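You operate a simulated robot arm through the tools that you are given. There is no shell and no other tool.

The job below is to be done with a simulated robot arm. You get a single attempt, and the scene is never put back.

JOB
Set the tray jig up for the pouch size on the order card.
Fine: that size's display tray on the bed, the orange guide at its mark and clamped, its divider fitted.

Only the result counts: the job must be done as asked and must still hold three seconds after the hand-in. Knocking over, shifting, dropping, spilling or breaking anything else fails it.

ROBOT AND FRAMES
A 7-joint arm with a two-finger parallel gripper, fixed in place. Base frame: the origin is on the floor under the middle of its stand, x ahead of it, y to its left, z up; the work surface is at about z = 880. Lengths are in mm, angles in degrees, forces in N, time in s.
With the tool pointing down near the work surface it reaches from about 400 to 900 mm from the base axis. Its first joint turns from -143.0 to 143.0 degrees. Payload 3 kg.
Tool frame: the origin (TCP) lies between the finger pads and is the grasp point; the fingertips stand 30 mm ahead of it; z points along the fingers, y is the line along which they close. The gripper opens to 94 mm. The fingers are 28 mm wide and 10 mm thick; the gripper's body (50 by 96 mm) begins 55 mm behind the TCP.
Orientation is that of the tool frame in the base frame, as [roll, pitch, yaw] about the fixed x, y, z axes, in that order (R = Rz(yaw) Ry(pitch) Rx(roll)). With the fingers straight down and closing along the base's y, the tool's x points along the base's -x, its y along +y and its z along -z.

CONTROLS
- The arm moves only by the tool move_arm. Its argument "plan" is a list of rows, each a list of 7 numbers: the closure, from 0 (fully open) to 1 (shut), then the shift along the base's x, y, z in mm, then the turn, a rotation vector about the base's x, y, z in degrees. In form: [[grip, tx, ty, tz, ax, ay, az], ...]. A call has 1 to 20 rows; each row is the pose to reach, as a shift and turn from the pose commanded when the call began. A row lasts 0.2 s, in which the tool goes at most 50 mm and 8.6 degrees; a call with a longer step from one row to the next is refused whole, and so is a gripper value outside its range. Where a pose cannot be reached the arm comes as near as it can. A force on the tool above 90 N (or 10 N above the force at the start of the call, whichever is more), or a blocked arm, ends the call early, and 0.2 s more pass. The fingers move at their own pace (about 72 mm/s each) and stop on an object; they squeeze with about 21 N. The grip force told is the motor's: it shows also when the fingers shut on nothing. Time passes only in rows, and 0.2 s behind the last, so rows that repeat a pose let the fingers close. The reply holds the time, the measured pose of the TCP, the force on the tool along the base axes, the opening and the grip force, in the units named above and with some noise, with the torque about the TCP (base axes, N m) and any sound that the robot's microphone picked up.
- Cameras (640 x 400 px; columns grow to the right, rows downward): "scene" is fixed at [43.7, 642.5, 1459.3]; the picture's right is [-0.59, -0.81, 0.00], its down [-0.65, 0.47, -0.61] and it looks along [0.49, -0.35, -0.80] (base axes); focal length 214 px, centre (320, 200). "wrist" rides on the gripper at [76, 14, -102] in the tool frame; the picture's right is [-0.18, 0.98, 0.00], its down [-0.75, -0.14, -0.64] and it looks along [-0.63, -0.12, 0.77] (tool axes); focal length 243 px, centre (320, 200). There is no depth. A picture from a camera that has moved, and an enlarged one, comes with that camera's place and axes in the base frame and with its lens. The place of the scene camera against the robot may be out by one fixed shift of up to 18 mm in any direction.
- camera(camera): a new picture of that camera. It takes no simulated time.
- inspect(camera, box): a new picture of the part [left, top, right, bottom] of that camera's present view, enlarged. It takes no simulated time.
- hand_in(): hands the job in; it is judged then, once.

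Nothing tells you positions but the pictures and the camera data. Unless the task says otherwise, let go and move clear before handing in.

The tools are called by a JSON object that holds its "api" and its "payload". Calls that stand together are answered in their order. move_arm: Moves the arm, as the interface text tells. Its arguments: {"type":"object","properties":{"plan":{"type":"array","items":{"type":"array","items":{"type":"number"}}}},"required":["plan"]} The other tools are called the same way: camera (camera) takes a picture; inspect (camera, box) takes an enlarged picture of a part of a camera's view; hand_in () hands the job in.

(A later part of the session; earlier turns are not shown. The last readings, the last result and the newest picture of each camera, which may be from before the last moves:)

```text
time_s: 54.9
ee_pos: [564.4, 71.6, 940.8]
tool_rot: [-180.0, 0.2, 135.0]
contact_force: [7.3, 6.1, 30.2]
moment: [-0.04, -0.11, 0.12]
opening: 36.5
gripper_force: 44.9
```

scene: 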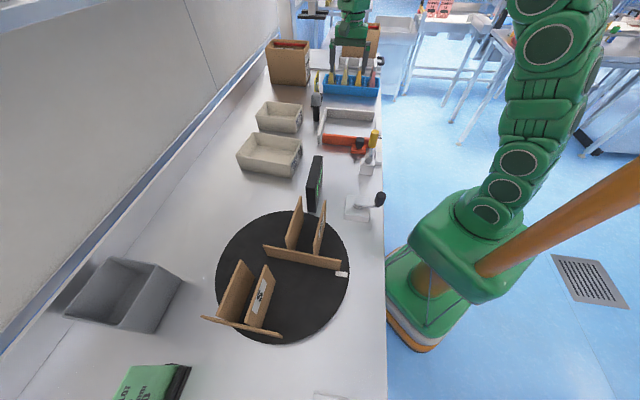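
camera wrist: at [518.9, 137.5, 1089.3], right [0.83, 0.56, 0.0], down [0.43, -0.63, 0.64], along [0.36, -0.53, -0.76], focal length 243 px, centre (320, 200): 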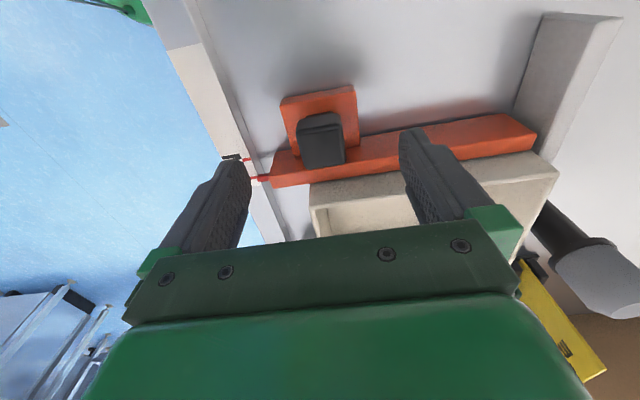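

{"api": "move_arm", "payload": {"plan": [[0.4, 0, 0, 0, 0, 0, 0], [0.3, 0, 0, 0, 0, 0, 0], [0.2, 0, 0, 15, 0, 0, 0], [0.1, 0, 0, 50, 0, 0, 0], [0, 0, 0, 90, 0, 0, 0], [0, 5, -25, 130, 0, 0, 0], [0, 10, -70, 130, 0, 0, 0], [0, 16, -110, 130, 0, 0, 0], [0, 20, -134, 130, 0, 0, 0], [0, 20, -134, 130, 0, 0, 0]]}}

{"api": "camera", "payload": {"camera": "wrist"}}

{"api": "inspect", "payload": {"camera": "wrist", "box": [290, 0, 350, 40]}}

```text
time_s: 57.1
ee_pos: [586.2, -62.1, 1070.0]
tool_rot: [180.0, 0.3, 135.0]
contact_force: [-0.2, -0.2, 0.5]
moment: [0.03, -0.01, 0.03]
opening: 93.8
gripper_force: 0.1
```

```text
taken
camera wrist: at [542.3, 2.9, 1172.5], right [0.83, 0.56, 0.0], down [0.43, -0.63, 0.64], along [0.36, -0.53, -0.76], focal length 243 px, centre (320, 200)
```

wrist: 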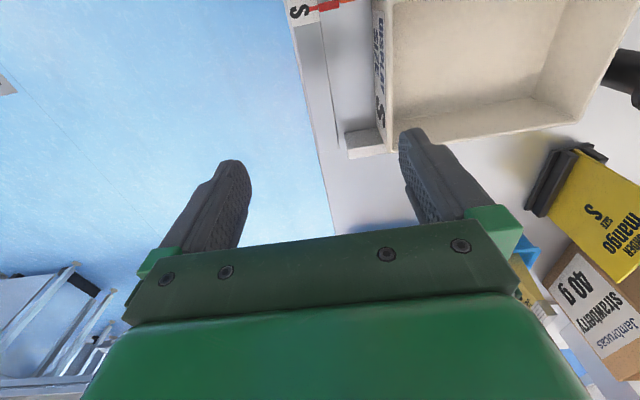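

```text
10.00 times, centred on (320, 20) of wrist
camera zoom: at [542.3, 2.9, 1172.5], right [0.83, 0.56, 0.0], down [0.43, -0.63, 0.64], along [0.36, -0.53, -0.76], focal length 2426 px, centre (320, 2000)
```

zoom: 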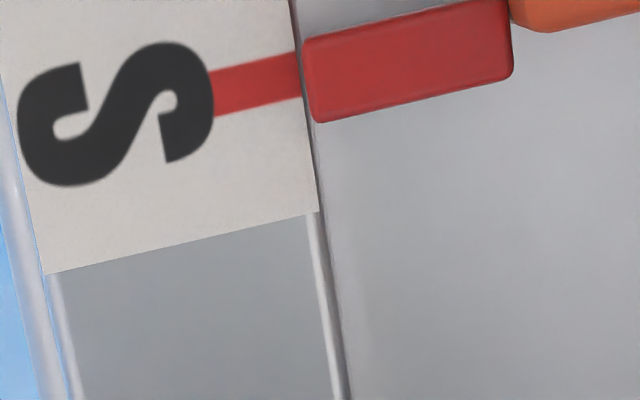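

The pointer is now within about 0.7 mm of the S tick. Next I'll study the yellow lever up close, looking along its pivot axis, to learn which way it folds.

{"api": "move_arm", "payload": {"plan": [[0, -32, 38, 0, 0, 0, 0], [0, -64, 76, 0, 0, 0, 0], [0, -96, 114, 0, 0, 0, 0], [0, -126, 152, 0, 0, 0, 0], [0, -150, 190, 5, 0, 0, 0], [0, -172, 226, 10, 0, 0, 0], [0, -192, 262, 15, 0, 0, 0], [0, -205, 290, 15, 0, 0, 0], [0, -205, 290, 15, 0, 0, 0]]}}

{"api": "camera", "payload": {"camera": "wrist"}}

```text
time_s: 59.1
ee_pos: [380.3, 228.8, 1082.6]
tool_rot: [-179.8, -0.4, 134.8]
contact_force: [-0.4, -0.4, 0.8]
moment: [-0.02, -0.01, -0.01]
opening: 94.0
gripper_force: 0.1
```

```text
taken
camera wrist: at [337.2, 293.6, 1185.6], right [0.83, 0.56, 0.0], down [0.44, -0.64, 0.64], along [0.36, -0.53, -0.77], focal length 243 px, centre (320, 200)
```

wrist: 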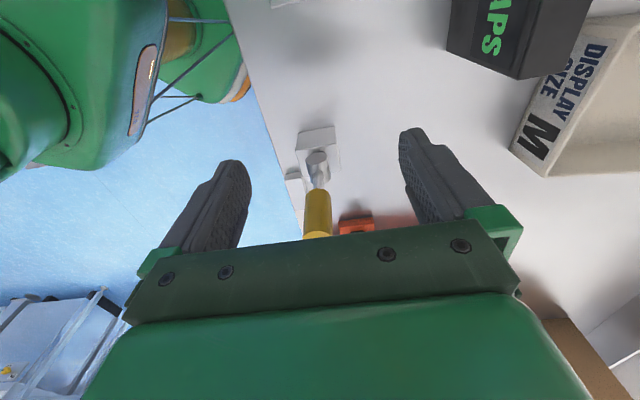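

{"api": "inspect", "payload": {"camera": "wrist", "box": [270, 110, 390, 240]}}

{"api": "inspect", "payload": {"camera": "scene", "box": [345, 115, 405, 180]}}

```text
3.08 times, centred on (330, 175) of wrist
camera zoom: at [337.2, 293.6, 1185.6], right [0.83, 0.56, 0.0], down [0.44, -0.64, 0.64], along [0.36, -0.53, -0.77], focal length 746 px, centre (289, 277)
```

zoom: 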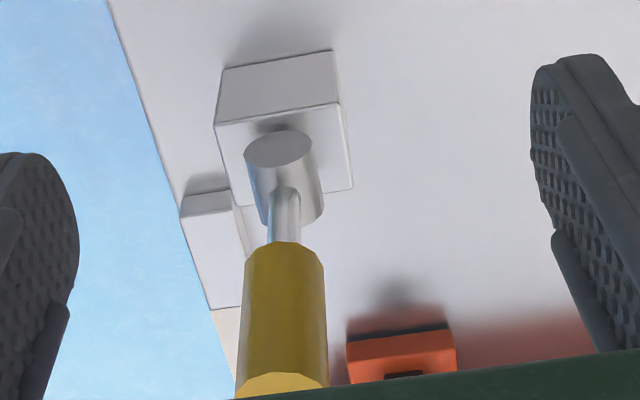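

```text
6.15 times, centred on (375, 148) of scene
camera zoom: at [43.7, 642.5, 1459.3], right [-0.59, -0.81, 0.0], down [-0.65, 0.47, -0.61], along [0.49, -0.35, -0.8], focal length 1320 px, centre (-18, 523)
```

zoom: 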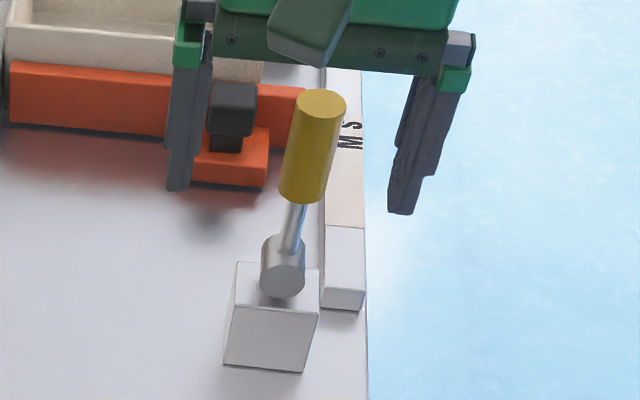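

The lever is vertical at about (420, 168) with its yellow handle from z≈988 to 1050 and a pivot axis parallel to the scale. I'll turn the gripper 90° so the fingers close parallel to the pivot axis, which lets me hold the handle and follow its arc.

{"api": "move_arm", "payload": {"plan": [[0, 4, -5, 12, 0, 0, 8], [0, 8, -11, 24, 0, 0, 16], [0, 12, -17, 36, 0, 0, 24], [0, 16, -22, 42, 0, 0, 32.2], [0, 20, -28, 42, 0, 0, 40.5], [0, 24, -34, 42, 0, 0, 48.8], [0, 28, -40, 42, 0, 0, 57], [0, 32, -46, 42, 0, 0, 65.4], [0, 36, -52, 42, 0, 0, 73.6], [0, 39, -57, 42, 0, 0, 82], [0, 40.2, -60.3, 42, 0, 0, 90.2], [0, 40.2, -60.3, 42, 0, 0, 90.2]]}}

{"api": "camera", "payload": {"camera": "wrist"}}

{"api": "inspect", "payload": {"camera": "scene", "box": [320, 80, 420, 180]}}

```text
time_s: 61.7
ee_pos: [420.2, 166.2, 1126.5]
tool_rot: [-179.9, 0.0, -134.8]
contact_force: [-0.1, 0.1, 0.4]
moment: [0.04, -0.03, 0.05]
opening: 94.3
gripper_force: 0.1
```

```text
taken
camera wrist: at [356.4, 123.4, 1229.4], right [-0.57, 0.82, 0.0], down [0.63, 0.44, 0.64], along [0.53, 0.37, -0.77], focal length 243 px, centre (320, 200)
```

wrist: 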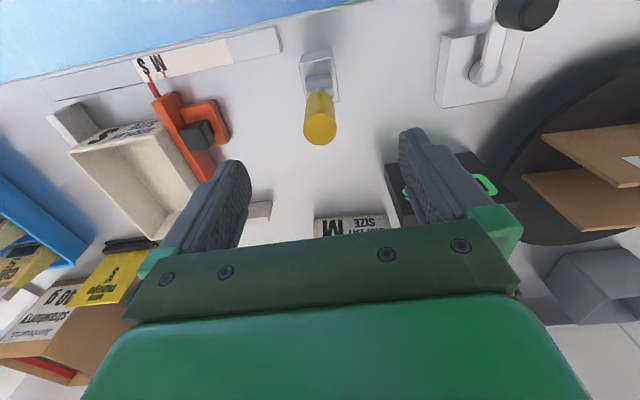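

```text
4.00 times, centred on (370, 130) of scene
camera zoom: at [43.7, 642.5, 1459.3], right [-0.59, -0.81, 0.0], down [-0.65, 0.47, -0.61], along [0.49, -0.35, -0.8], focal length 858 px, centre (120, 480)
```

zoom: 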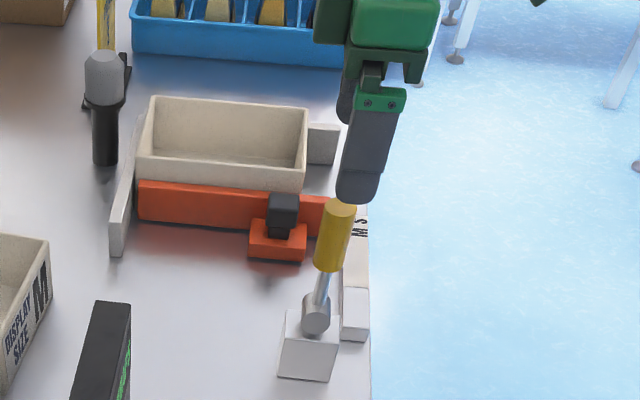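

The fingers straddle the handle well. I'll descend to mid-handle and close.

{"api": "move_arm", "payload": {"plan": [[0, 0.3, 1, -40, 0, 0, 0], [0, 0.3, 1.5, -75, 0, 0, 0], [0, 0.3, 1.5, -102, 0, 0, 0], [0, 0.3, 1.5, -102, 0, 0, 0], [0.5, 0.3, 1.5, -102, 0, 0, 0], [0.5, 0.3, 1.5, -102, 0, 0, 0]]}}

{"api": "camera", "payload": {"camera": "wrist"}}

{"api": "inspect", "payload": {"camera": "wrist", "box": [240, 90, 400, 240]}}

```text
time_s: 63.1
ee_pos: [421.3, 168.3, 1024.8]
tool_rot: [180.0, 0.1, -134.8]
contact_force: [0.2, 0.7, 0.0]
moment: [0.01, -0.01, 0.02]
opening: 46.9
gripper_force: 0.0
```

```text
taken
camera wrist: at [357.0, 125.0, 1127.2], right [-0.57, 0.82, 0.0], down [0.63, 0.43, 0.64], along [0.53, 0.37, -0.77], focal length 243 px, centre (320, 200)
```

wrist: 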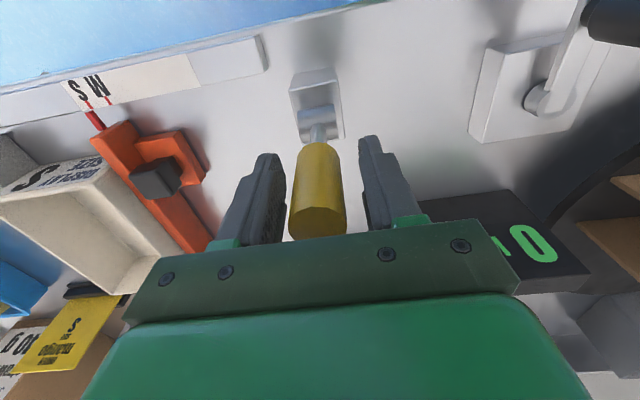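

```text
2.67 times, centred on (320, 165) of wrist
camera zoom: at [357.0, 125.0, 1127.2], right [-0.57, 0.82, 0.0], down [0.63, 0.43, 0.64], along [0.53, 0.37, -0.77], focal length 647 px, centre (320, 293)
```

zoom: 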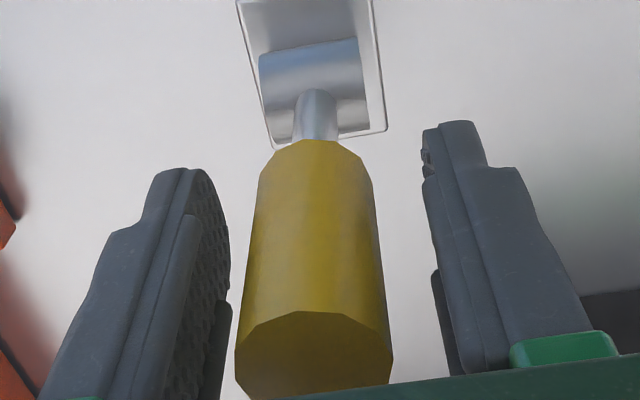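

{"api": "move_arm", "payload": {"plan": [[0.5, 1.2, -1.2, 0, 0, 0, 0], [0.6, 1.2, -1.2, 0, 0, 0, 0], [0.8, 1.2, -1.2, 0, 0, 0, 0], [1, 1.2, -1.2, 0, 0, 0, 0], [1, 1.2, -1.2, 0, 0, 0, 0]]}}

{"api": "inspect", "payload": {"camera": "wrist", "box": [240, 90, 400, 240]}}

```text
time_s: 64.3
ee_pos: [422.3, 168.1, 1026.2]
tool_rot: [180.0, 0.1, -134.9]
contact_force: [-19.2, 21.4, 4.7]
moment: [-0.02, -0.25, -0.13]
opening: 26.0
gripper_force: 44.6
```

```text
2.67 times, centred on (320, 165) of wrist
camera zoom: at [357.9, 124.7, 1127.4], right [-0.57, 0.82, 0.0], down [0.63, 0.43, 0.64], along [0.53, 0.37, -0.77], focal length 647 px, centre (320, 293)
```

zoom: 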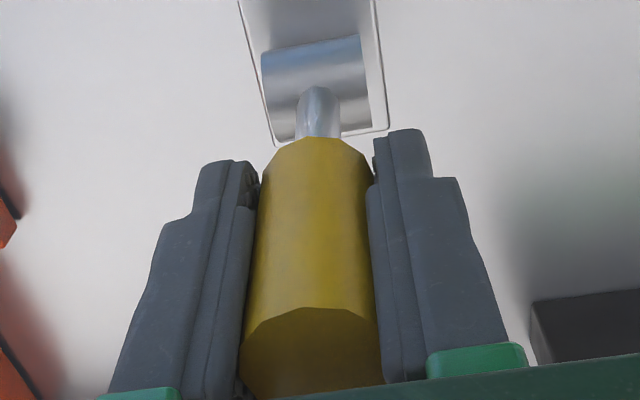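

The handle is gripped. I'll relax the side force and test a few millimetres of motion toward +n (away from the robot).

{"api": "move_arm", "payload": {"plan": [[1, -0.7, 0.7, 0, 0, 0, 0], [1, 0, 1.4, 0, 0, 0, 0], [1, 0.7, 2.1, 0, 0, 0, 0], [1, 1.4, 2.8, 0, 0, 0, 0], [1, 1.4, 2.8, 0, 0, 0, 0]]}}

```text
time_s: 65.5
ee_pos: [423.6, 167.6, 1024.6]
tool_rot: [-179.9, -0.1, -134.7]
contact_force: [-21.9, -24.0, 16.5]
moment: [-0.18, 0.59, 0.0]
opening: 25.9
gripper_force: 44.8
```

Resistance of ~32 N builds toward +n after 3 mm. Now I'll test the other direction, toward the robot.

{"api": "move_arm", "payload": {"plan": [[1, -0.7, -0.7, 0, 0, 0, 0], [1, -1.4, -1.4, 0, 0, 0, 0], [1, -2.1, -2.1, 0, 0, 0, 0], [1, -2.8, -2.8, 0, 0, 0, 0], [1, -3.5, -3.5, 0, 0, 0, 0], [1, -4.2, -4.2, 0, 0, 0, 0], [1, -4.2, -4.2, 0, 0, 0, 0]]}}

```text
time_s: 67.1
ee_pos: [419.5, 165.0, 1024.6]
tool_rot: [-179.9, 0.2, -134.8]
contact_force: [13.0, 1.3, 22.2]
moment: [0.84, -0.3, 0.01]
opening: 25.9
gripper_force: 45.6
```

Toward the robot (−n) the lever moves freely. I'll follow its arc in that direction in small steps.

{"api": "move_arm", "payload": {"plan": [[1, -1.4, -1.4, 0.6, 0, 0, 0], [1, -2.8, -2.8, 0.5, 0, 0, 0], [1, -4.2, -4.2, 0.3, 0, 0, 0], [1, -5.6, -5.6, 0, 0, 0, 0], [1, -7, -7, -0.4, 0, 0, 0], [1, -8.4, -8.4, -0.9, 0, 0, 0], [1, -9.8, -9.8, -1.5, 0, 0, 0], [1, -9.8, -9.8, -1.5, 0, 0, 0]]}}

{"api": "inspect", "payload": {"camera": "wrist", "box": [240, 90, 400, 240]}}

{"api": "inspect", "payload": {"camera": "scene", "box": [320, 80, 420, 180]}}

```text
time_s: 68.9
ee_pos: [411.2, 154.3, 1024.6]
tool_rot: [-179.9, 0.2, -134.8]
contact_force: [40.2, -14.4, 6.6]
moment: [1.44, -0.61, -0.01]
opening: 25.6
gripper_force: 45.0
```

```text
2.67 times, centred on (320, 165) of wrist
camera zoom: at [345.4, 112.5, 1125.9], right [-0.57, 0.82, 0.0], down [0.63, 0.43, 0.64], along [0.53, 0.36, -0.76], focal length 647 px, centre (320, 293)
```

zoom: 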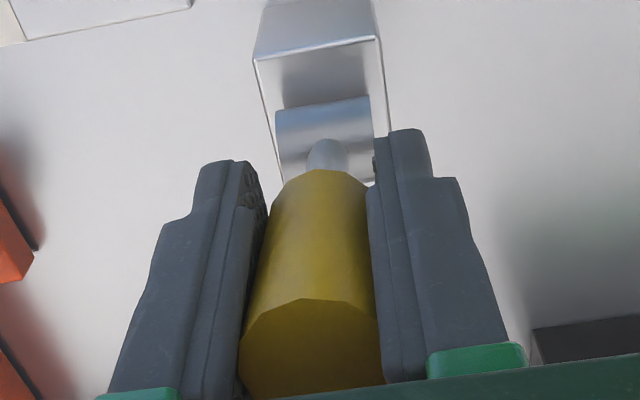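

```text
4.00 times, centred on (370, 130) of scene
camera zoom: at [43.7, 642.5, 1459.3], right [-0.59, -0.81, 0.0], down [-0.65, 0.47, -0.61], along [0.49, -0.35, -0.8], focal length 858 px, centre (120, 480)
```

zoom: 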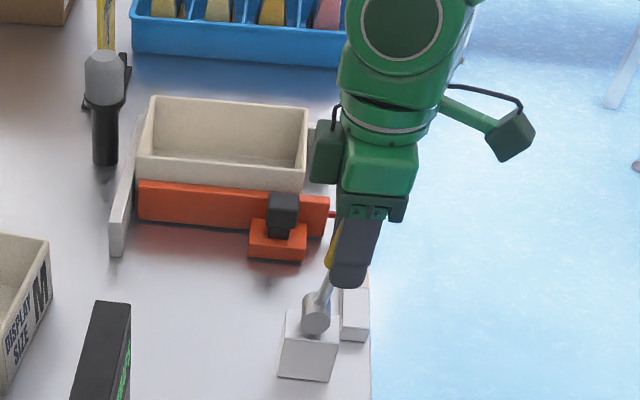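

The lever is folding toward the robot. I'll correct a small side offset and keep following the arc.

{"api": "move_arm", "payload": {"plan": [[1, -0.9, -2.6, -0.6, 0, 0, 0], [1, -2.7, -4.4, -1.3, 0, 0, 0], [1, -4.5, -6.2, -2, 0, 0, 0], [1, -6.2, -7.9, -2.9, 0, 0, 0], [1, -8, -9.7, -3.8, 0, 0, 0], [1, -9.8, -11.5, -4.9, 0, 0, 0], [1, -11.5, -13.2, -6, 0, 0, 0], [1, -13.3, -15, -7.3, 0, 0, 0], [1, -15.1, -16.8, -8.6, 0, 0, 0], [1, -16.8, -18.5, -10.1, 0, 0, 0], [1, -18.6, -20.3, -11.7, 0, 0, 0], [1, -20.4, -22.1, -13.5, 0, 0, 0], [1, -20.4, -22.1, -13.5, 0, 0, 0]]}}

{"api": "inspect", "payload": {"camera": "wrist", "box": [240, 90, 400, 240]}}

{"api": "inspect", "payload": {"camera": "scene", "box": [320, 80, 420, 180]}}

```text
time_s: 71.7
ee_pos: [388.0, 134.4, 1011.5]
tool_rot: [179.9, 0.1, -135.0]
contact_force: [-20.5, 30.1, 15.5]
moment: [0.57, -0.94, 0.04]
opening: 29.8
gripper_force: 45.0
```

```text
2.67 times, centred on (320, 165) of wrist
camera zoom: at [324.4, 90.9, 1112.7], right [-0.57, 0.82, 0.0], down [0.63, 0.43, 0.64], along [0.53, 0.37, -0.77], focal length 647 px, centre (320, 293)
```

zoom: 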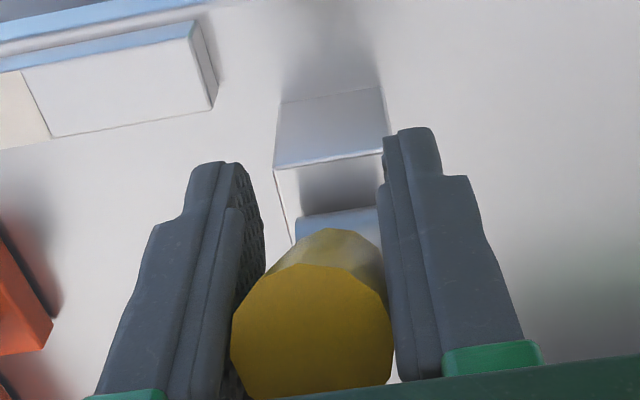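

```text
4.00 times, centred on (370, 130) of scene
camera zoom: at [43.7, 642.5, 1459.3], right [-0.59, -0.81, 0.0], down [-0.65, 0.47, -0.61], along [0.49, -0.35, -0.8], focal length 858 px, centre (120, 480)
```

zoom: 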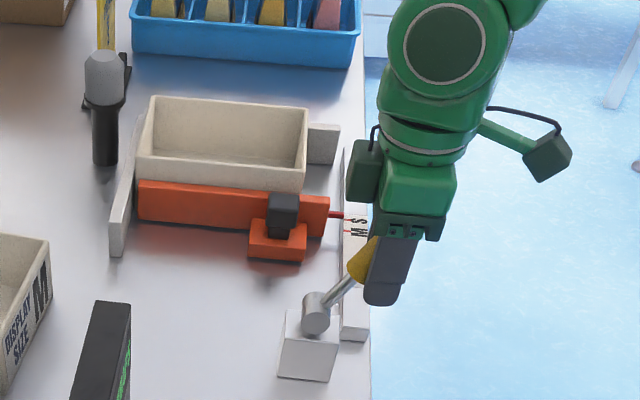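

The lever is now at about 40°. I'll continue along the arc with a small side correction.

{"api": "move_arm", "payload": {"plan": [[1, -2.4, -1.6, -1.2, 0, 0, 0], [1, -4.2, -3.4, -3.5, 0, 0, 0], [1, -6, -5.2, -6, 0, 0, 0], [1, -7.7, -6.9, -9, 0, 0, 0], [1, -9.3, -8.5, -12.5, 0, 0, 0], [1, -10.7, -9.9, -16.5, 0, 0, 0], [1, -11.9, -11.1, -20.5, 0, 0, 0], [1, -11.9, -11.1, -20.5, 0, 0, 0]]}}

{"api": "inspect", "payload": {"camera": "scene", "box": [320, 80, 420, 180]}}

{"api": "inspect", "payload": {"camera": "wrist", "box": [240, 90, 400, 240]}}

```text
time_s: 73.5
ee_pos: [375.8, 121.9, 988.4]
tool_rot: [-179.8, 0.0, -134.8]
contact_force: [-12.2, -1.3, 16.1]
moment: [0.23, -0.69, -0.01]
opening: 30.0
gripper_force: 45.1
```

```text
4.00 times, centred on (370, 130) of scene
camera zoom: at [43.7, 642.5, 1459.3], right [-0.59, -0.81, 0.0], down [-0.65, 0.47, -0.61], along [0.49, -0.35, -0.8], focal length 858 px, centre (120, 480)
```

zoom: 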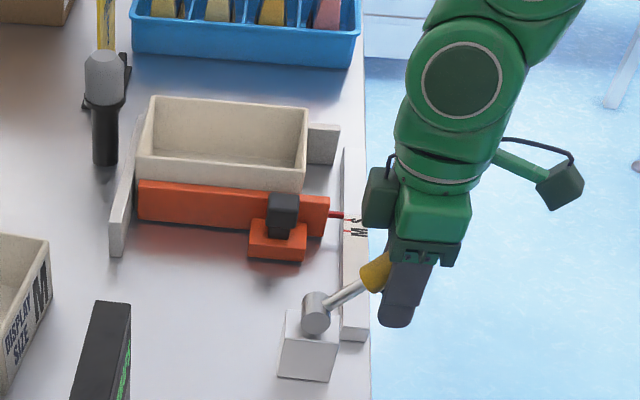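

```text
2.67 times, centred on (320, 165) of wrist
camera zoom: at [312.2, 79.1, 1091.3], right [-0.57, 0.82, 0.0], down [0.63, 0.44, 0.64], along [0.53, 0.36, -0.77], focal length 647 px, centre (320, 293)
```

zoom: 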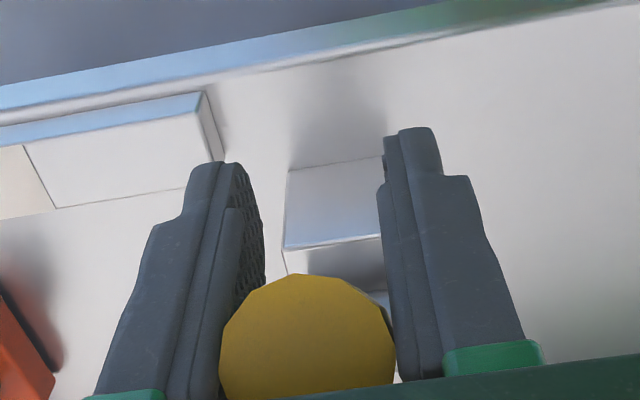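

About 57° now. I'll continue down, letting the handle slide slightly through the fingers, toward horizontal.

{"api": "move_arm", "payload": {"plan": [[1, -1.5, -1.5, -3.5, 0, 0, 0], [1, -2.8, -2.8, -7.5, 0, 0, 0], [1, -3.8, -3.8, -11.5, 0, 0, 0], [1, -4.6, -4.6, -15.5, 0, 0, 0], [1, -5.2, -5.2, -20, 0, 0, 0], [1, -5.6, -5.6, -24.5, 0, 0, 0], [1, -5.8, -5.8, -29, 0, 0, 0], [1, -5.8, -5.8, -29, 0, 0, 0]]}}

{"api": "inspect", "payload": {"camera": "scene", "box": [320, 80, 420, 180]}}

```text
time_s: 75.3
ee_pos: [371.8, 116.5, 961.2]
tool_rot: [-179.9, 0.3, -134.8]
contact_force: [-11.1, -20.7, 21.3]
moment: [0.95, -0.82, -0.08]
opening: 30.0
gripper_force: 44.9
```

```text
4.00 times, centred on (370, 130) of scene
camera zoom: at [43.7, 642.5, 1459.3], right [-0.59, -0.81, 0.0], down [-0.65, 0.47, -0.61], along [0.49, -0.35, -0.8], focal length 858 px, centre (120, 480)
```

zoom: 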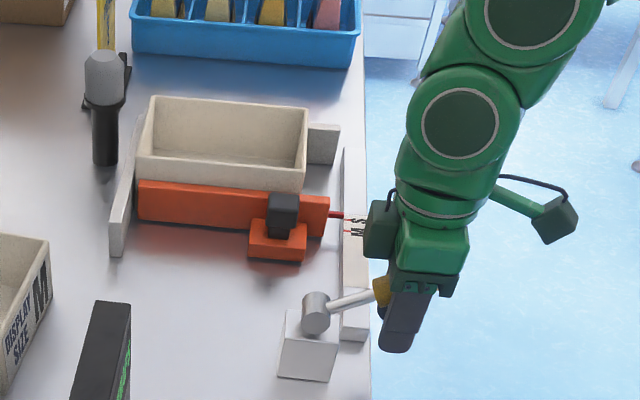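

{"api": "move_arm", "payload": {"plan": [[1, 0, 0, -4, 0, 0, 0], [1, 0.3, 0.3, -8, 0, 0, 0], [1, 0.6, 0.6, -12, 0, 0, 0], [1, 0.8, 0.8, -15, 0, 0, 0], [1, 0.8, 0.8, -15, 0, 0, 0]]}}

{"api": "inspect", "payload": {"camera": "scene", "box": [320, 80, 420, 180]}}

{"api": "inspect", "payload": {"camera": "wrist", "box": [200, 60, 440, 240]}}

```text
time_s: 76.5
ee_pos: [372.1, 118.3, 945.7]
tool_rot: [180.0, 0.1, -134.9]
contact_force: [-15.0, -5.1, 17.7]
moment: [0.69, -1.11, -0.05]
opening: 29.7
gripper_force: 45.1
```

```text
4.00 times, centred on (370, 130) of scene
camera zoom: at [43.7, 642.5, 1459.3], right [-0.59, -0.81, 0.0], down [-0.65, 0.47, -0.61], along [0.49, -0.35, -0.8], focal length 858 px, centre (120, 480)
```

zoom: 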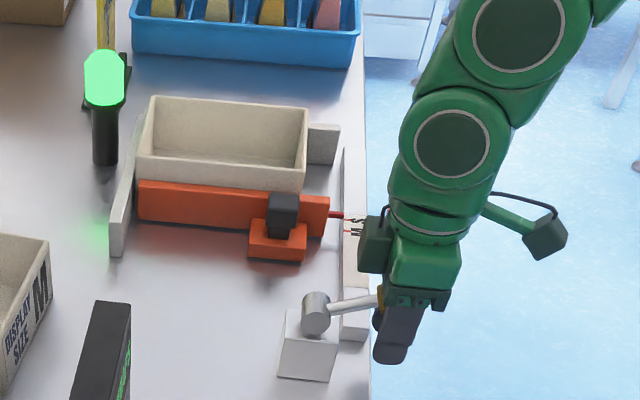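

```text
2.22 times, centred on (320, 150) of wrist
camera zoom: at [307.9, 74.7, 1047.6], right [-0.57, 0.82, 0.0], down [0.63, 0.43, 0.64], along [0.53, 0.37, -0.76], focal length 539 px, centre (320, 311)
```

zoom: 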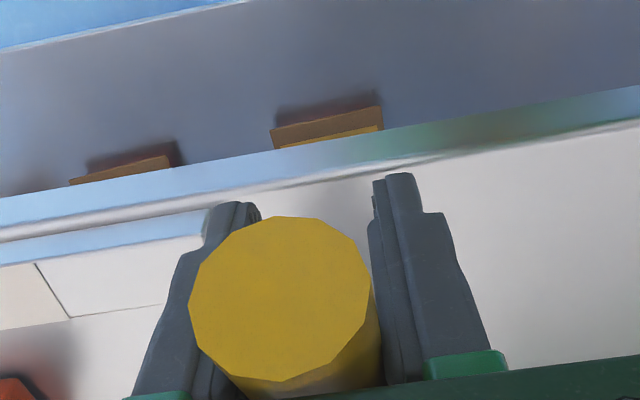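

A lamp behind the bed just lit green — the lever is evidently the guide clamp. I'll press the lever slightly further to its stop, then release carefully and see that it stays.

{"api": "move_arm", "payload": {"plan": [[1, 0.2, 0.2, -2, 0, 0, 0], [1, 0.4, 0.4, -4, 0, 0, 0], [1, 0.4, 0.4, -6, 0, 0, 0], [1, 0.4, 0.4, -6, 0, 0, 0]]}}

{"api": "inspect", "payload": {"camera": "scene", "box": [280, 60, 420, 180]}}

```text
time_s: 77.5
ee_pos: [372.8, 118.2, 939.7]
tool_rot: [-179.9, 0.2, -134.8]
contact_force: [1.8, -21.9, 17.2]
moment: [1.16, -0.61, -0.11]
opening: 30.1
gripper_force: 45.2
```

```text
3.33 times, centred on (350, 120) of scene
camera zoom: at [43.7, 642.5, 1459.3], right [-0.59, -0.81, 0.0], down [-0.65, 0.47, -0.61], along [0.49, -0.35, -0.8], focal length 715 px, centre (220, 467)
```

zoom: 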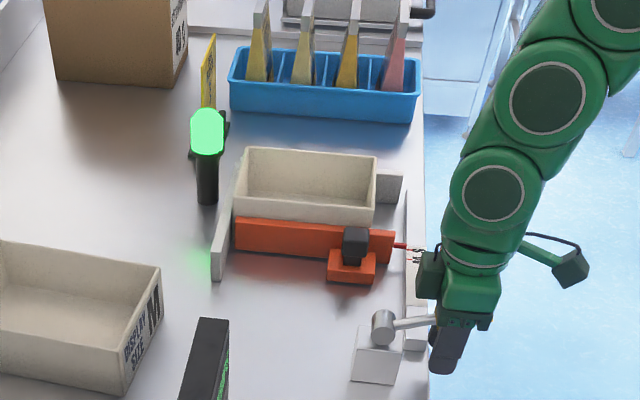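

{"api": "move_arm", "payload": {"plan": [[1, 0.2, 0.2, -2.5, 0, 0, 0], [1, 0.4, 0.4, -5, 0, 0, 0], [1, 0.4, 0.4, -7, 0, 0, 0], [1, 0.4, 0.4, -7, 0, 0, 0]]}}

{"api": "inspect", "payload": {"camera": "scene", "box": [280, 60, 420, 180]}}

```text
time_s: 78.5
ee_pos: [371.8, 118.6, 933.1]
tool_rot: [179.9, -0.1, -134.8]
contact_force: [-9.4, -18.1, 10.1]
moment: [0.86, -0.57, -0.16]
opening: 30.0
gripper_force: 45.1
```

```text
3.33 times, centred on (350, 120) of scene
camera zoom: at [43.7, 642.5, 1459.3], right [-0.59, -0.81, 0.0], down [-0.65, 0.47, -0.61], along [0.49, -0.35, -0.8], focal length 715 px, centre (220, 467)
```

zoom: 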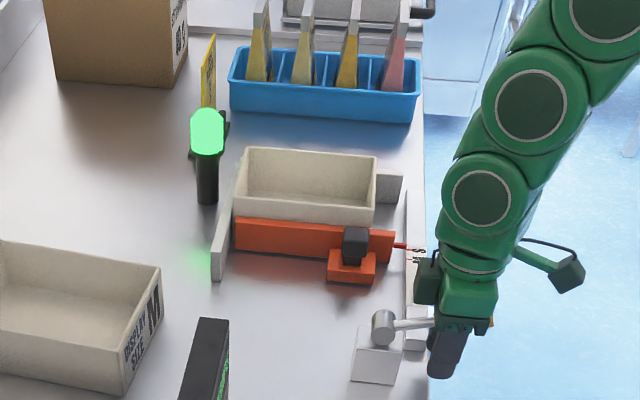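

The lever looks fully down. I'll open the fingers and rise straight up, then check the lever and the lamp.

{"api": "move_arm", "payload": {"plan": [[0.5, 0, 0, 0, 0, 0, 0], [0.4, 0, 0, 0, 0, 0, 0], [0.3, 0, 0, 2, 0, 0, 0], [0.2, 0, 0, 30, 0, 0, 0], [0.1, 0, 0, 70, 0, 0, 0], [0, 5, 5, 110, 0, 0, 0], [0, 20, 20, 140, 0, 0, 0], [0, 45, 40, 160, 0, 0, 0], [0, 60, 50, 165, 0, 0, 0], [0, 60, 50, 165, 0, 0, 0]]}}

{"api": "inspect", "payload": {"camera": "scene", "box": [280, 60, 420, 180]}}

{"api": "camera", "payload": {"camera": "wrist"}}

```text
time_s: 80.7
ee_pos: [433.6, 167.5, 1099.8]
tool_rot: [180.0, 0.1, -134.9]
contact_force: [-0.6, -1.2, 0.0]
moment: [-0.01, -0.03, -0.02]
opening: 93.8
gripper_force: 0.0
```

```text
3.33 times, centred on (350, 120) of scene
camera zoom: at [43.7, 642.5, 1459.3], right [-0.59, -0.81, 0.0], down [-0.65, 0.47, -0.61], along [0.49, -0.35, -0.8], focal length 715 px, centre (220, 467)
```

zoom: 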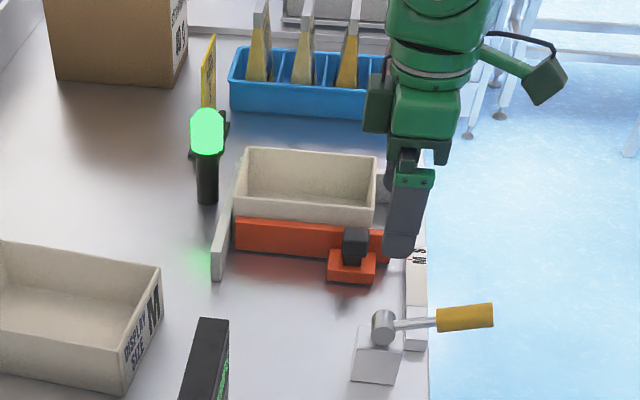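

```text
taken
camera wrist: at [368.9, 125.8, 1200.6], right [-0.57, 0.82, 0.0], down [0.63, 0.43, 0.64], along [0.53, 0.36, -0.77], focal length 243 px, centre (320, 200)
```

wrist: 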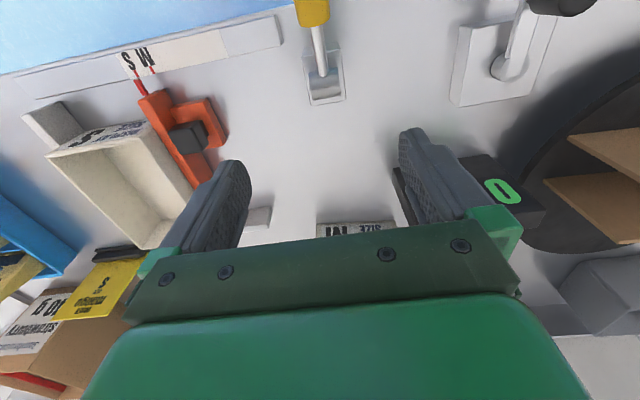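

The lever stays down and the lamp stays green, so the guide is clamped. Now for the S divider: I'll swing around over the turntable with the fingers closing across its two plates.

{"api": "move_arm", "payload": {"plan": [[0, 16, 42, 3, 0, 0, -7.7], [0, 31, 87, 6, 0, 0, -15.4], [0, 42, 132, 9, 0, 0, -23], [0, 48, 178, 12, 0, 0, -30.8], [0, 49, 224, 15, 0, 0, -38.5], [0, 44, 270, 18, 0, 0, -46.2], [0, 34, 315, 21, 0, 0, -53.8], [0, 18, 358, 24, 0, 0, -61.5], [0, -3, 399, 27, 0, 0, -69.2], [0, -29, 436, 30, 0, 0, -76.9], [0, -60, 469, 32, 0, 0, -84.6], [0, -94, 498, 33, 0, 0, -90], [0, -131, 522, 34, 0, 0, -92.3], [0, -170, 542, 34, 0, 0, -92.3], [0, -205.6, 555.5, 34, 0, 0, -92.3], [0, -205.6, 555.5, 34, 0, 0, -92.3]]}}

{"api": "camera", "payload": {"camera": "wrist"}}

{"api": "camera", "payload": {"camera": "scene"}}

```text
time_s: 84.1
ee_pos: [229.0, 723.8, 1132.4]
tool_rot: [-180.0, 0.1, 132.8]
contact_force: [0.5, 0.2, 0.1]
moment: [-0.01, 0.02, 0.01]
opening: 94.0
gripper_force: 0.1
```

```text
taken
camera wrist: at [186.9, 790.4, 1234.5], right [0.85, 0.53, 0.0], down [0.41, -0.65, 0.64], along [0.34, -0.54, -0.77], focal length 243 px, centre (320, 200)
```

wrist: 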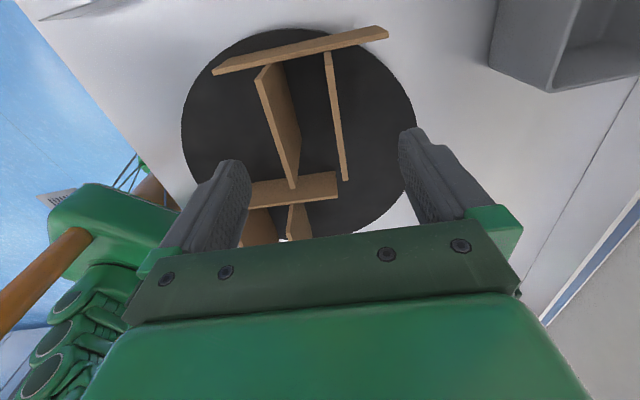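

```text
taken
```

scene: 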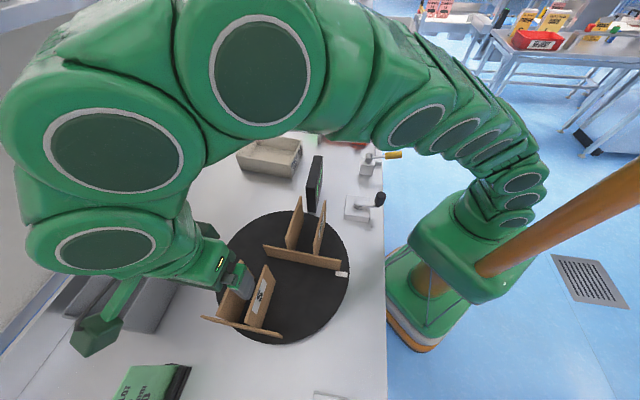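

Reached the spot above the S divider, with both plates between the open fingers. I'll zoom for precise alignment.

{"api": "inspect", "payload": {"camera": "wrist", "box": [190, 10, 410, 210]}}

{"api": "inspect", "payload": {"camera": "wrist", "box": [270, 120, 370, 200]}}

```text
2.00 times, centred on (300, 110) of wrist
camera zoom: at [186.9, 790.4, 1234.5], right [0.85, 0.53, 0.0], down [0.41, -0.65, 0.64], along [0.34, -0.54, -0.77], focal length 485 px, centre (360, 380)
```

zoom: 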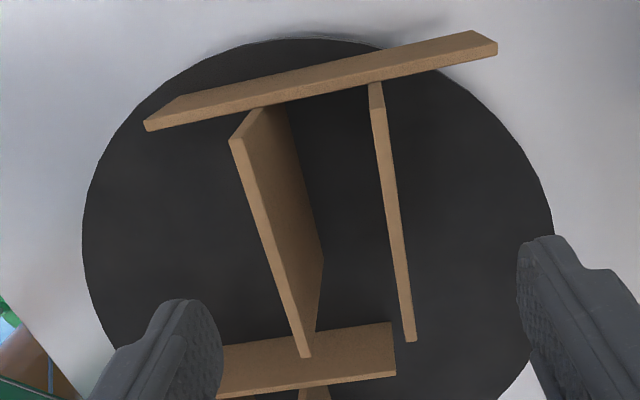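

```text
5.00 times, centred on (320, 160) of wrist
camera zoom: at [186.9, 790.4, 1234.5], right [0.85, 0.53, 0.0], down [0.41, -0.65, 0.64], along [0.34, -0.54, -0.77], focal length 1213 px, centre (320, 400)
```

zoom: 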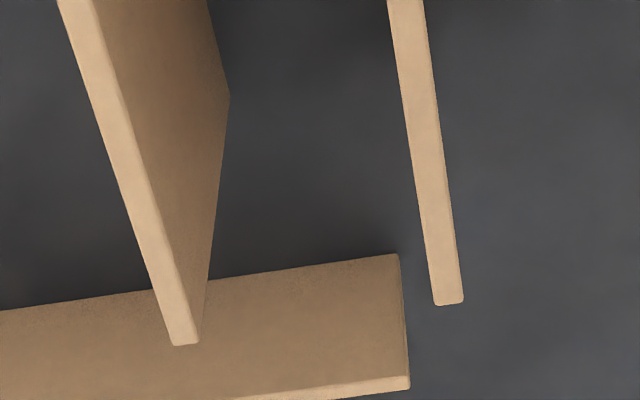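

Triangulating gives: turntable top z≈920, divider plates' tops at z≈1038, plates 54 mm apart, cross bar ~165–168 mm long and lower. I need to shift about 13 mm toward the robot to centre on the plates, then descend.

{"api": "move_arm", "payload": {"plan": [[0, -9, -9.5, 0, 0, 0, 0.5], [0, -9, -9.5, -25, 0, 0, 0.5], [0, -9, -9.5, -50, 0, 0, 0.5], [0, -9, -9.5, -50, 0, 0, 0.5]]}}

{"api": "camera", "payload": {"camera": "wrist"}}

{"api": "inspect", "payload": {"camera": "wrist", "box": [190, 10, 450, 210]}}

```text
time_s: 85.1
ee_pos: [218.0, 714.2, 1081.6]
tool_rot: [180.0, 0.1, 133.4]
contact_force: [0.4, 0.1, -0.8]
moment: [0.03, -0.02, -0.03]
opening: 94.2
gripper_force: 0.1
```

```text
taken
camera wrist: at [175.8, 781.1, 1182.7], right [0.84, 0.54, 0.0], down [0.41, -0.64, 0.64], along [0.35, -0.54, -0.77], focal length 243 px, centre (320, 200)
```

wrist: 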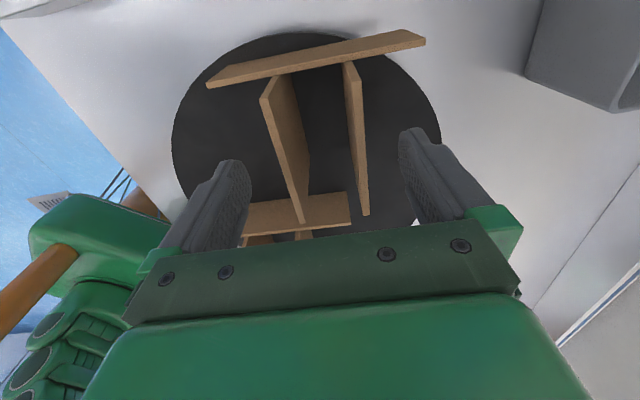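

```text
2.00 times, centred on (320, 110) of wrist
camera zoom: at [175.8, 781.1, 1182.7], right [0.84, 0.54, 0.0], down [0.41, -0.64, 0.64], along [0.35, -0.54, -0.77], focal length 485 px, centre (320, 380)
```

zoom: 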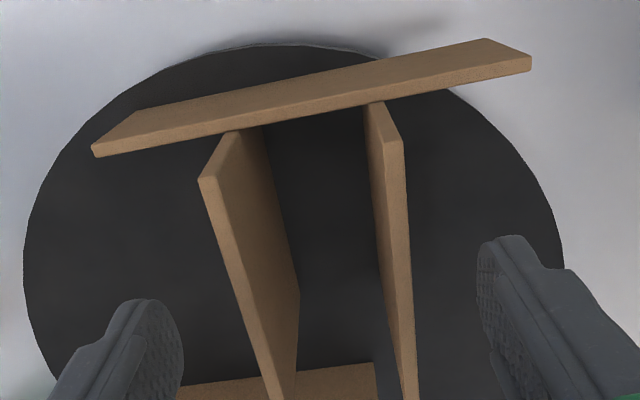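

Centred between the plates now. I'll descend and close on both plates.

{"api": "move_arm", "payload": {"plan": [[0, 0, 0, -25, 0, 0, 0], [0, 0, 0, -48, 0, 0, 0], [0, 0, 0, -63, 0, 0, 0], [0, 0, 0, -63, 0, 0, 0], [0.3, 0, 0, -63, 0, 0, 0], [0.5, 0, 0, -63, 0, 0, 0], [1, 0, 0, -63, 0, 0, 0], [1, 0, 0, -63, 0, 0, 0]]}}

{"api": "camera", "payload": {"camera": "wrist"}}

{"api": "camera", "payload": {"camera": "scene"}}

```text
time_s: 86.9
ee_pos: [216.8, 713.7, 1018.1]
tool_rot: [180.0, 0.1, 133.4]
contact_force: [0.9, 0.0, -1.1]
moment: [0.02, -0.02, -0.02]
opening: 64.0
gripper_force: 20.8
```

```text
taken
camera wrist: at [175.2, 780.5, 1120.1], right [0.84, 0.54, 0.0], down [0.41, -0.64, 0.64], along [0.35, -0.54, -0.77], focal length 243 px, centre (320, 200)
```

wrist: 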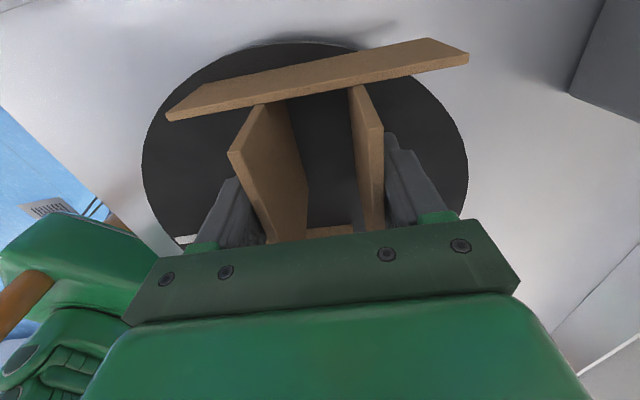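

```text
taken
```

scene: 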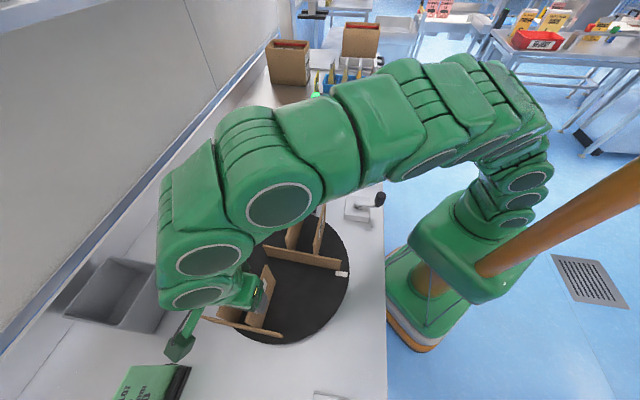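

Both plates are gripped. I'll lift a little and check that the divider hangs level.

{"api": "move_arm", "payload": {"plan": [[1, 0, 0, 6, 0, 0, 0], [1, 0, 0, 14, 0, 0, 0], [1, 0, 0, 25, 0, 0, 0], [1, 0, 0, 25, 0, 0, 0]]}}

{"api": "camera", "payload": {"camera": "wrist"}}

{"api": "inspect", "payload": {"camera": "scene", "box": [180, 240, 360, 350]}}

{"api": "inspect", "payload": {"camera": "wrist", "box": [150, 20, 490, 250]}}

```text
time_s: 87.9
ee_pos: [218.5, 712.3, 1043.0]
tool_rot: [180.0, 0.0, 133.4]
contact_force: [-0.2, 0.4, 0.1]
moment: [0.0, -0.01, 0.0]
opening: 64.1
gripper_force: 20.6
```

```text
taken
camera wrist: at [175.6, 780.0, 1145.3], right [0.84, 0.54, 0.0], down [0.41, -0.64, 0.64], along [0.35, -0.54, -0.77], focal length 243 px, centre (320, 200)
```

wrist: 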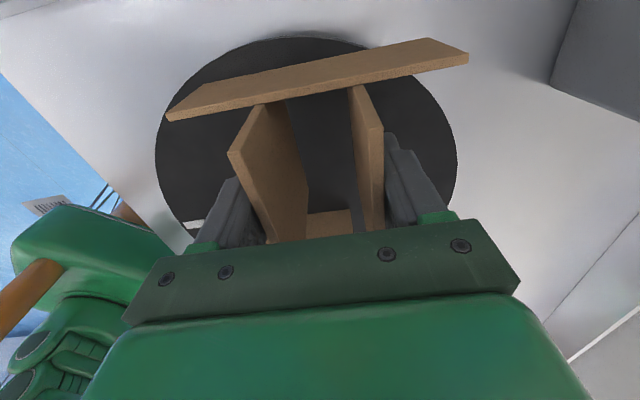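

```text
3.56 times, centred on (270, 295) of scene
camera zoom: at [43.7, 642.5, 1459.3], right [-0.59, -0.81, 0.0], down [-0.65, 0.47, -0.61], along [0.49, -0.35, -0.8], focal length 763 px, centre (498, -138)
```

zoom: 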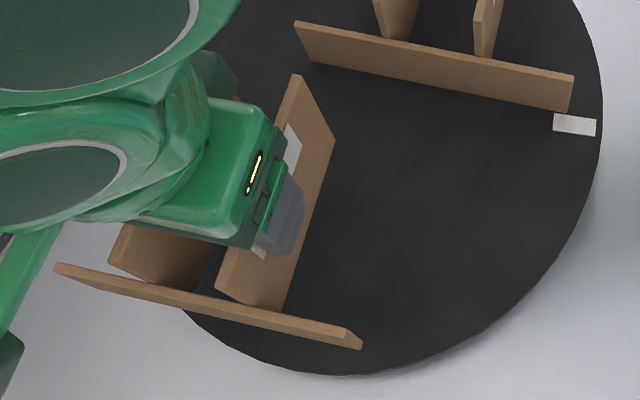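

```text
1.74 times, centred on (320, 135) of wrist
camera zoom: at [175.6, 780.0, 1145.3], right [0.84, 0.54, 0.0], down [0.41, -0.64, 0.64], along [0.35, -0.54, -0.77], focal length 422 px, centre (320, 313)
```

zoom: 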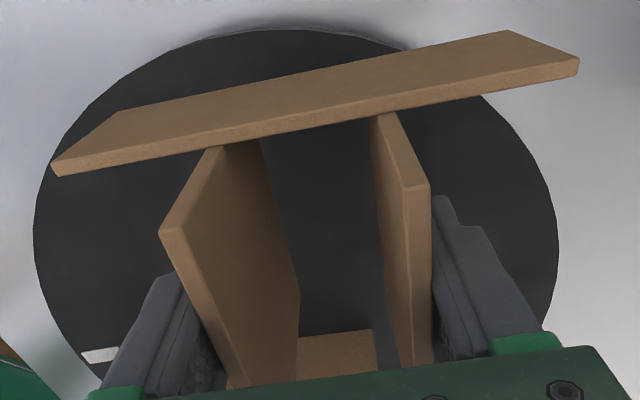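

The divider is held level and centred in the gripper (bottom ≈92 mm below the TCP). I'll raise it well clear of everything and carry it round toward the bed.

{"api": "move_arm", "payload": {"plan": [[1, 0, 0, 42, 0, 0, 0], [1, 0, 0, 85, 0, 0, 0], [1, 0, 0, 127, 0, 0, 0], [1, 43, -18.3, 127, 0, 0, 0], [1, 84.8, -39, 127, 0, 0, 0], [1, 124.9, -62.3, 127, 0, 0, 0.3], [1, 163.3, -88, 127, 0, 0, 0.6], [1, 199.8, -115.9, 127, 0, 0, 0.9], [1, 234.4, -145.9, 127, 0, 0, 1.2], [1, 266.9, -177.9, 127, 0, 0, 1.6], [1, 297.1, -211.8, 127, 0, 0, 1.6], [1, 325, -247.3, 127, 0, 0, 1.6], [1, 350.5, -284.3, 127, 0, 0, 1.6], [1, 373.5, -322.7, 127, 0, 0, 1.6], [1, 393.9, -362.3, 127, 0, 0, 1.6], [1, 411.7, -402.9, 127, 0, 0, 1.6], [1, 426.9, -444.3, 127, 0, 0, 1.6], [1, 426.9, -444.3, 127, 0, 0, 1.6]]}}

{"api": "camera", "payload": {"camera": "wrist"}}

{"api": "camera", "payload": {"camera": "scene"}}

```text
time_s: 91.7
ee_pos: [645.1, 269.7, 1169.1]
tool_rot: [-180.0, 0.2, 135.1]
contact_force: [-0.4, -0.2, -0.1]
moment: [-0.03, 0.0, 0.05]
opening: 63.9
gripper_force: 21.0
```

```text
taken
camera wrist: at [600.9, 335.4, 1269.8], right [0.83, 0.56, 0.0], down [0.43, -0.63, 0.64], along [0.36, -0.53, -0.76], focal length 243 px, centre (320, 200)
```

wrist: 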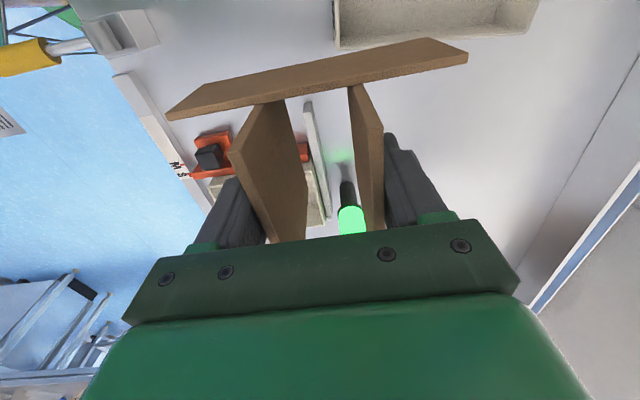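

```text
taken
```

scene: 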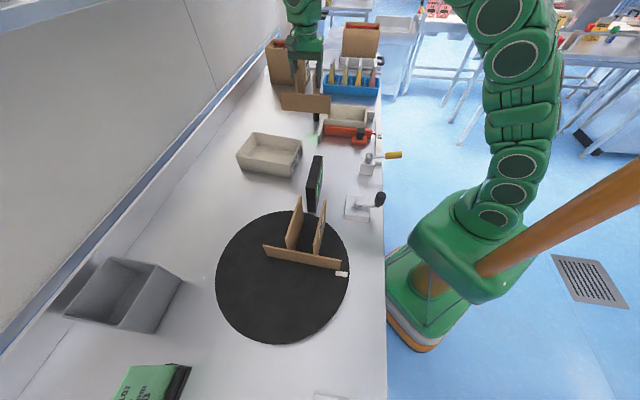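

The divider is held steadily. Continuing over the tray and stopping about 60 mm above its rim to check alignment.

{"api": "move_arm", "payload": {"plan": [[1, 12.7, -43.8, 0, 0, 0, 0], [1, 22.4, -86.5, 0, 0, 0, 0], [1, 29.4, -129.4, 0, 0, 0, 0], [1, 33.6, -172.5, 0, 0, 0, 0], [1, 34.2, -212.2, 0, 0, 0, 0], [1, 34.2, -212.2, -35, 0, 0, 0], [1, 34.2, -212.2, -70, 0, 0, 0], [1, 34.2, -212.2, -70, 0, 0, 0]]}}

{"api": "camera", "payload": {"camera": "wrist"}}

{"api": "inspect", "payload": {"camera": "scene", "box": [290, 70, 410, 170]}}

```text
time_s: 93.5
ee_pos: [680.7, 56.4, 1099.8]
tool_rot: [180.0, 0.1, 135.0]
contact_force: [0.1, -0.1, -0.1]
moment: [-0.01, 0.01, -0.04]
opening: 64.0
gripper_force: 20.9
```

```text
taken
camera wrist: at [636.0, 121.3, 1202.3], right [0.83, 0.56, 0.0], down [0.43, -0.63, 0.64], along [0.36, -0.53, -0.77], focal length 243 px, centre (320, 200)
```

wrist: 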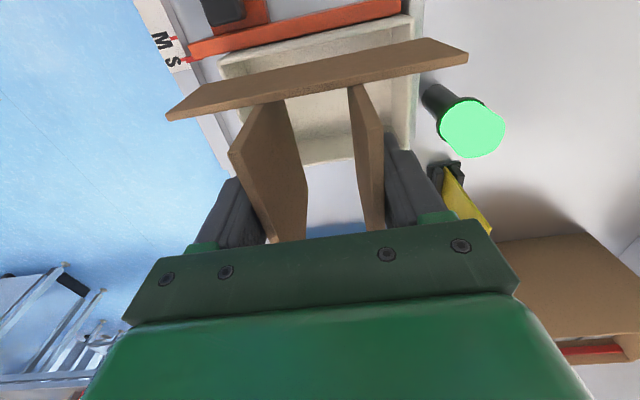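

```text
4.00 times, centred on (350, 120) of scene
camera zoom: at [43.7, 642.5, 1459.3], right [-0.59, -0.81, 0.0], down [-0.65, 0.47, -0.61], along [0.49, -0.35, -0.8], focal length 858 px, centre (200, 520)
```

zoom: 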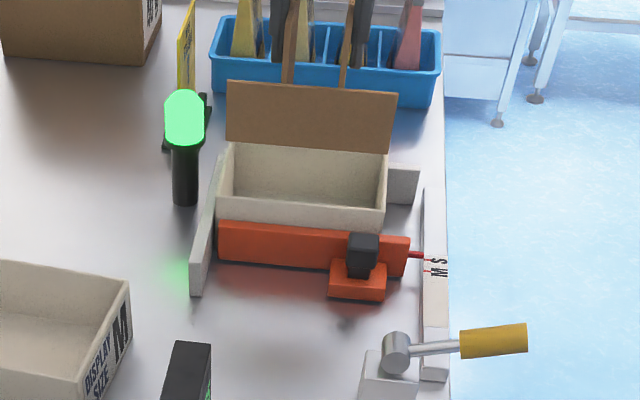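

Hovering above the tray; both ends of the cross bar and the tray rim are visible. I'll zoom in to compare them.

{"api": "inspect", "payload": {"camera": "wrist", "box": [160, 10, 300, 130]}}

{"api": "inspect", "payload": {"camera": "wrist", "box": [340, 0, 480, 170]}}

```text
3.33 times, centred on (230, 70) of wrist
camera zoom: at [636.0, 121.3, 1202.3], right [0.83, 0.56, 0.0], down [0.43, -0.63, 0.64], along [0.36, -0.53, -0.77], focal length 809 px, centre (620, 633)
```

zoom: 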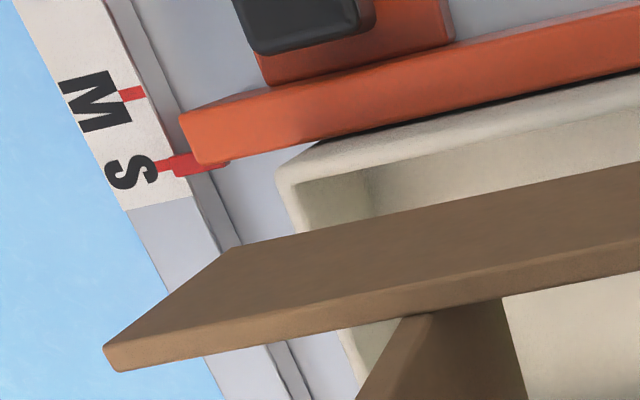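

```text
2.35 times, centred on (410, 85) of wrist
camera zoom: at [636.0, 121.3, 1202.3], right [0.83, 0.56, 0.0], down [0.43, -0.63, 0.64], along [0.36, -0.53, -0.77], focal length 571 px, centre (108, 471)
```

zoom: 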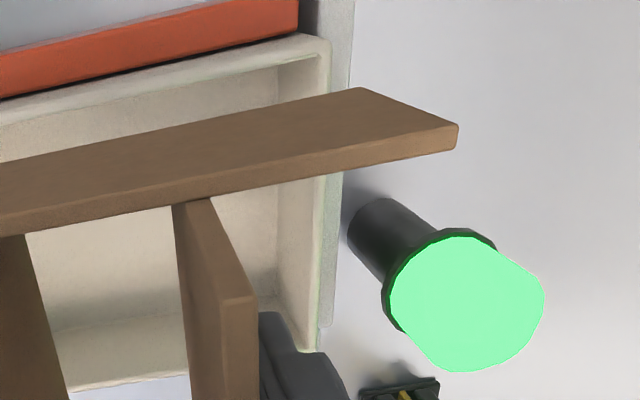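

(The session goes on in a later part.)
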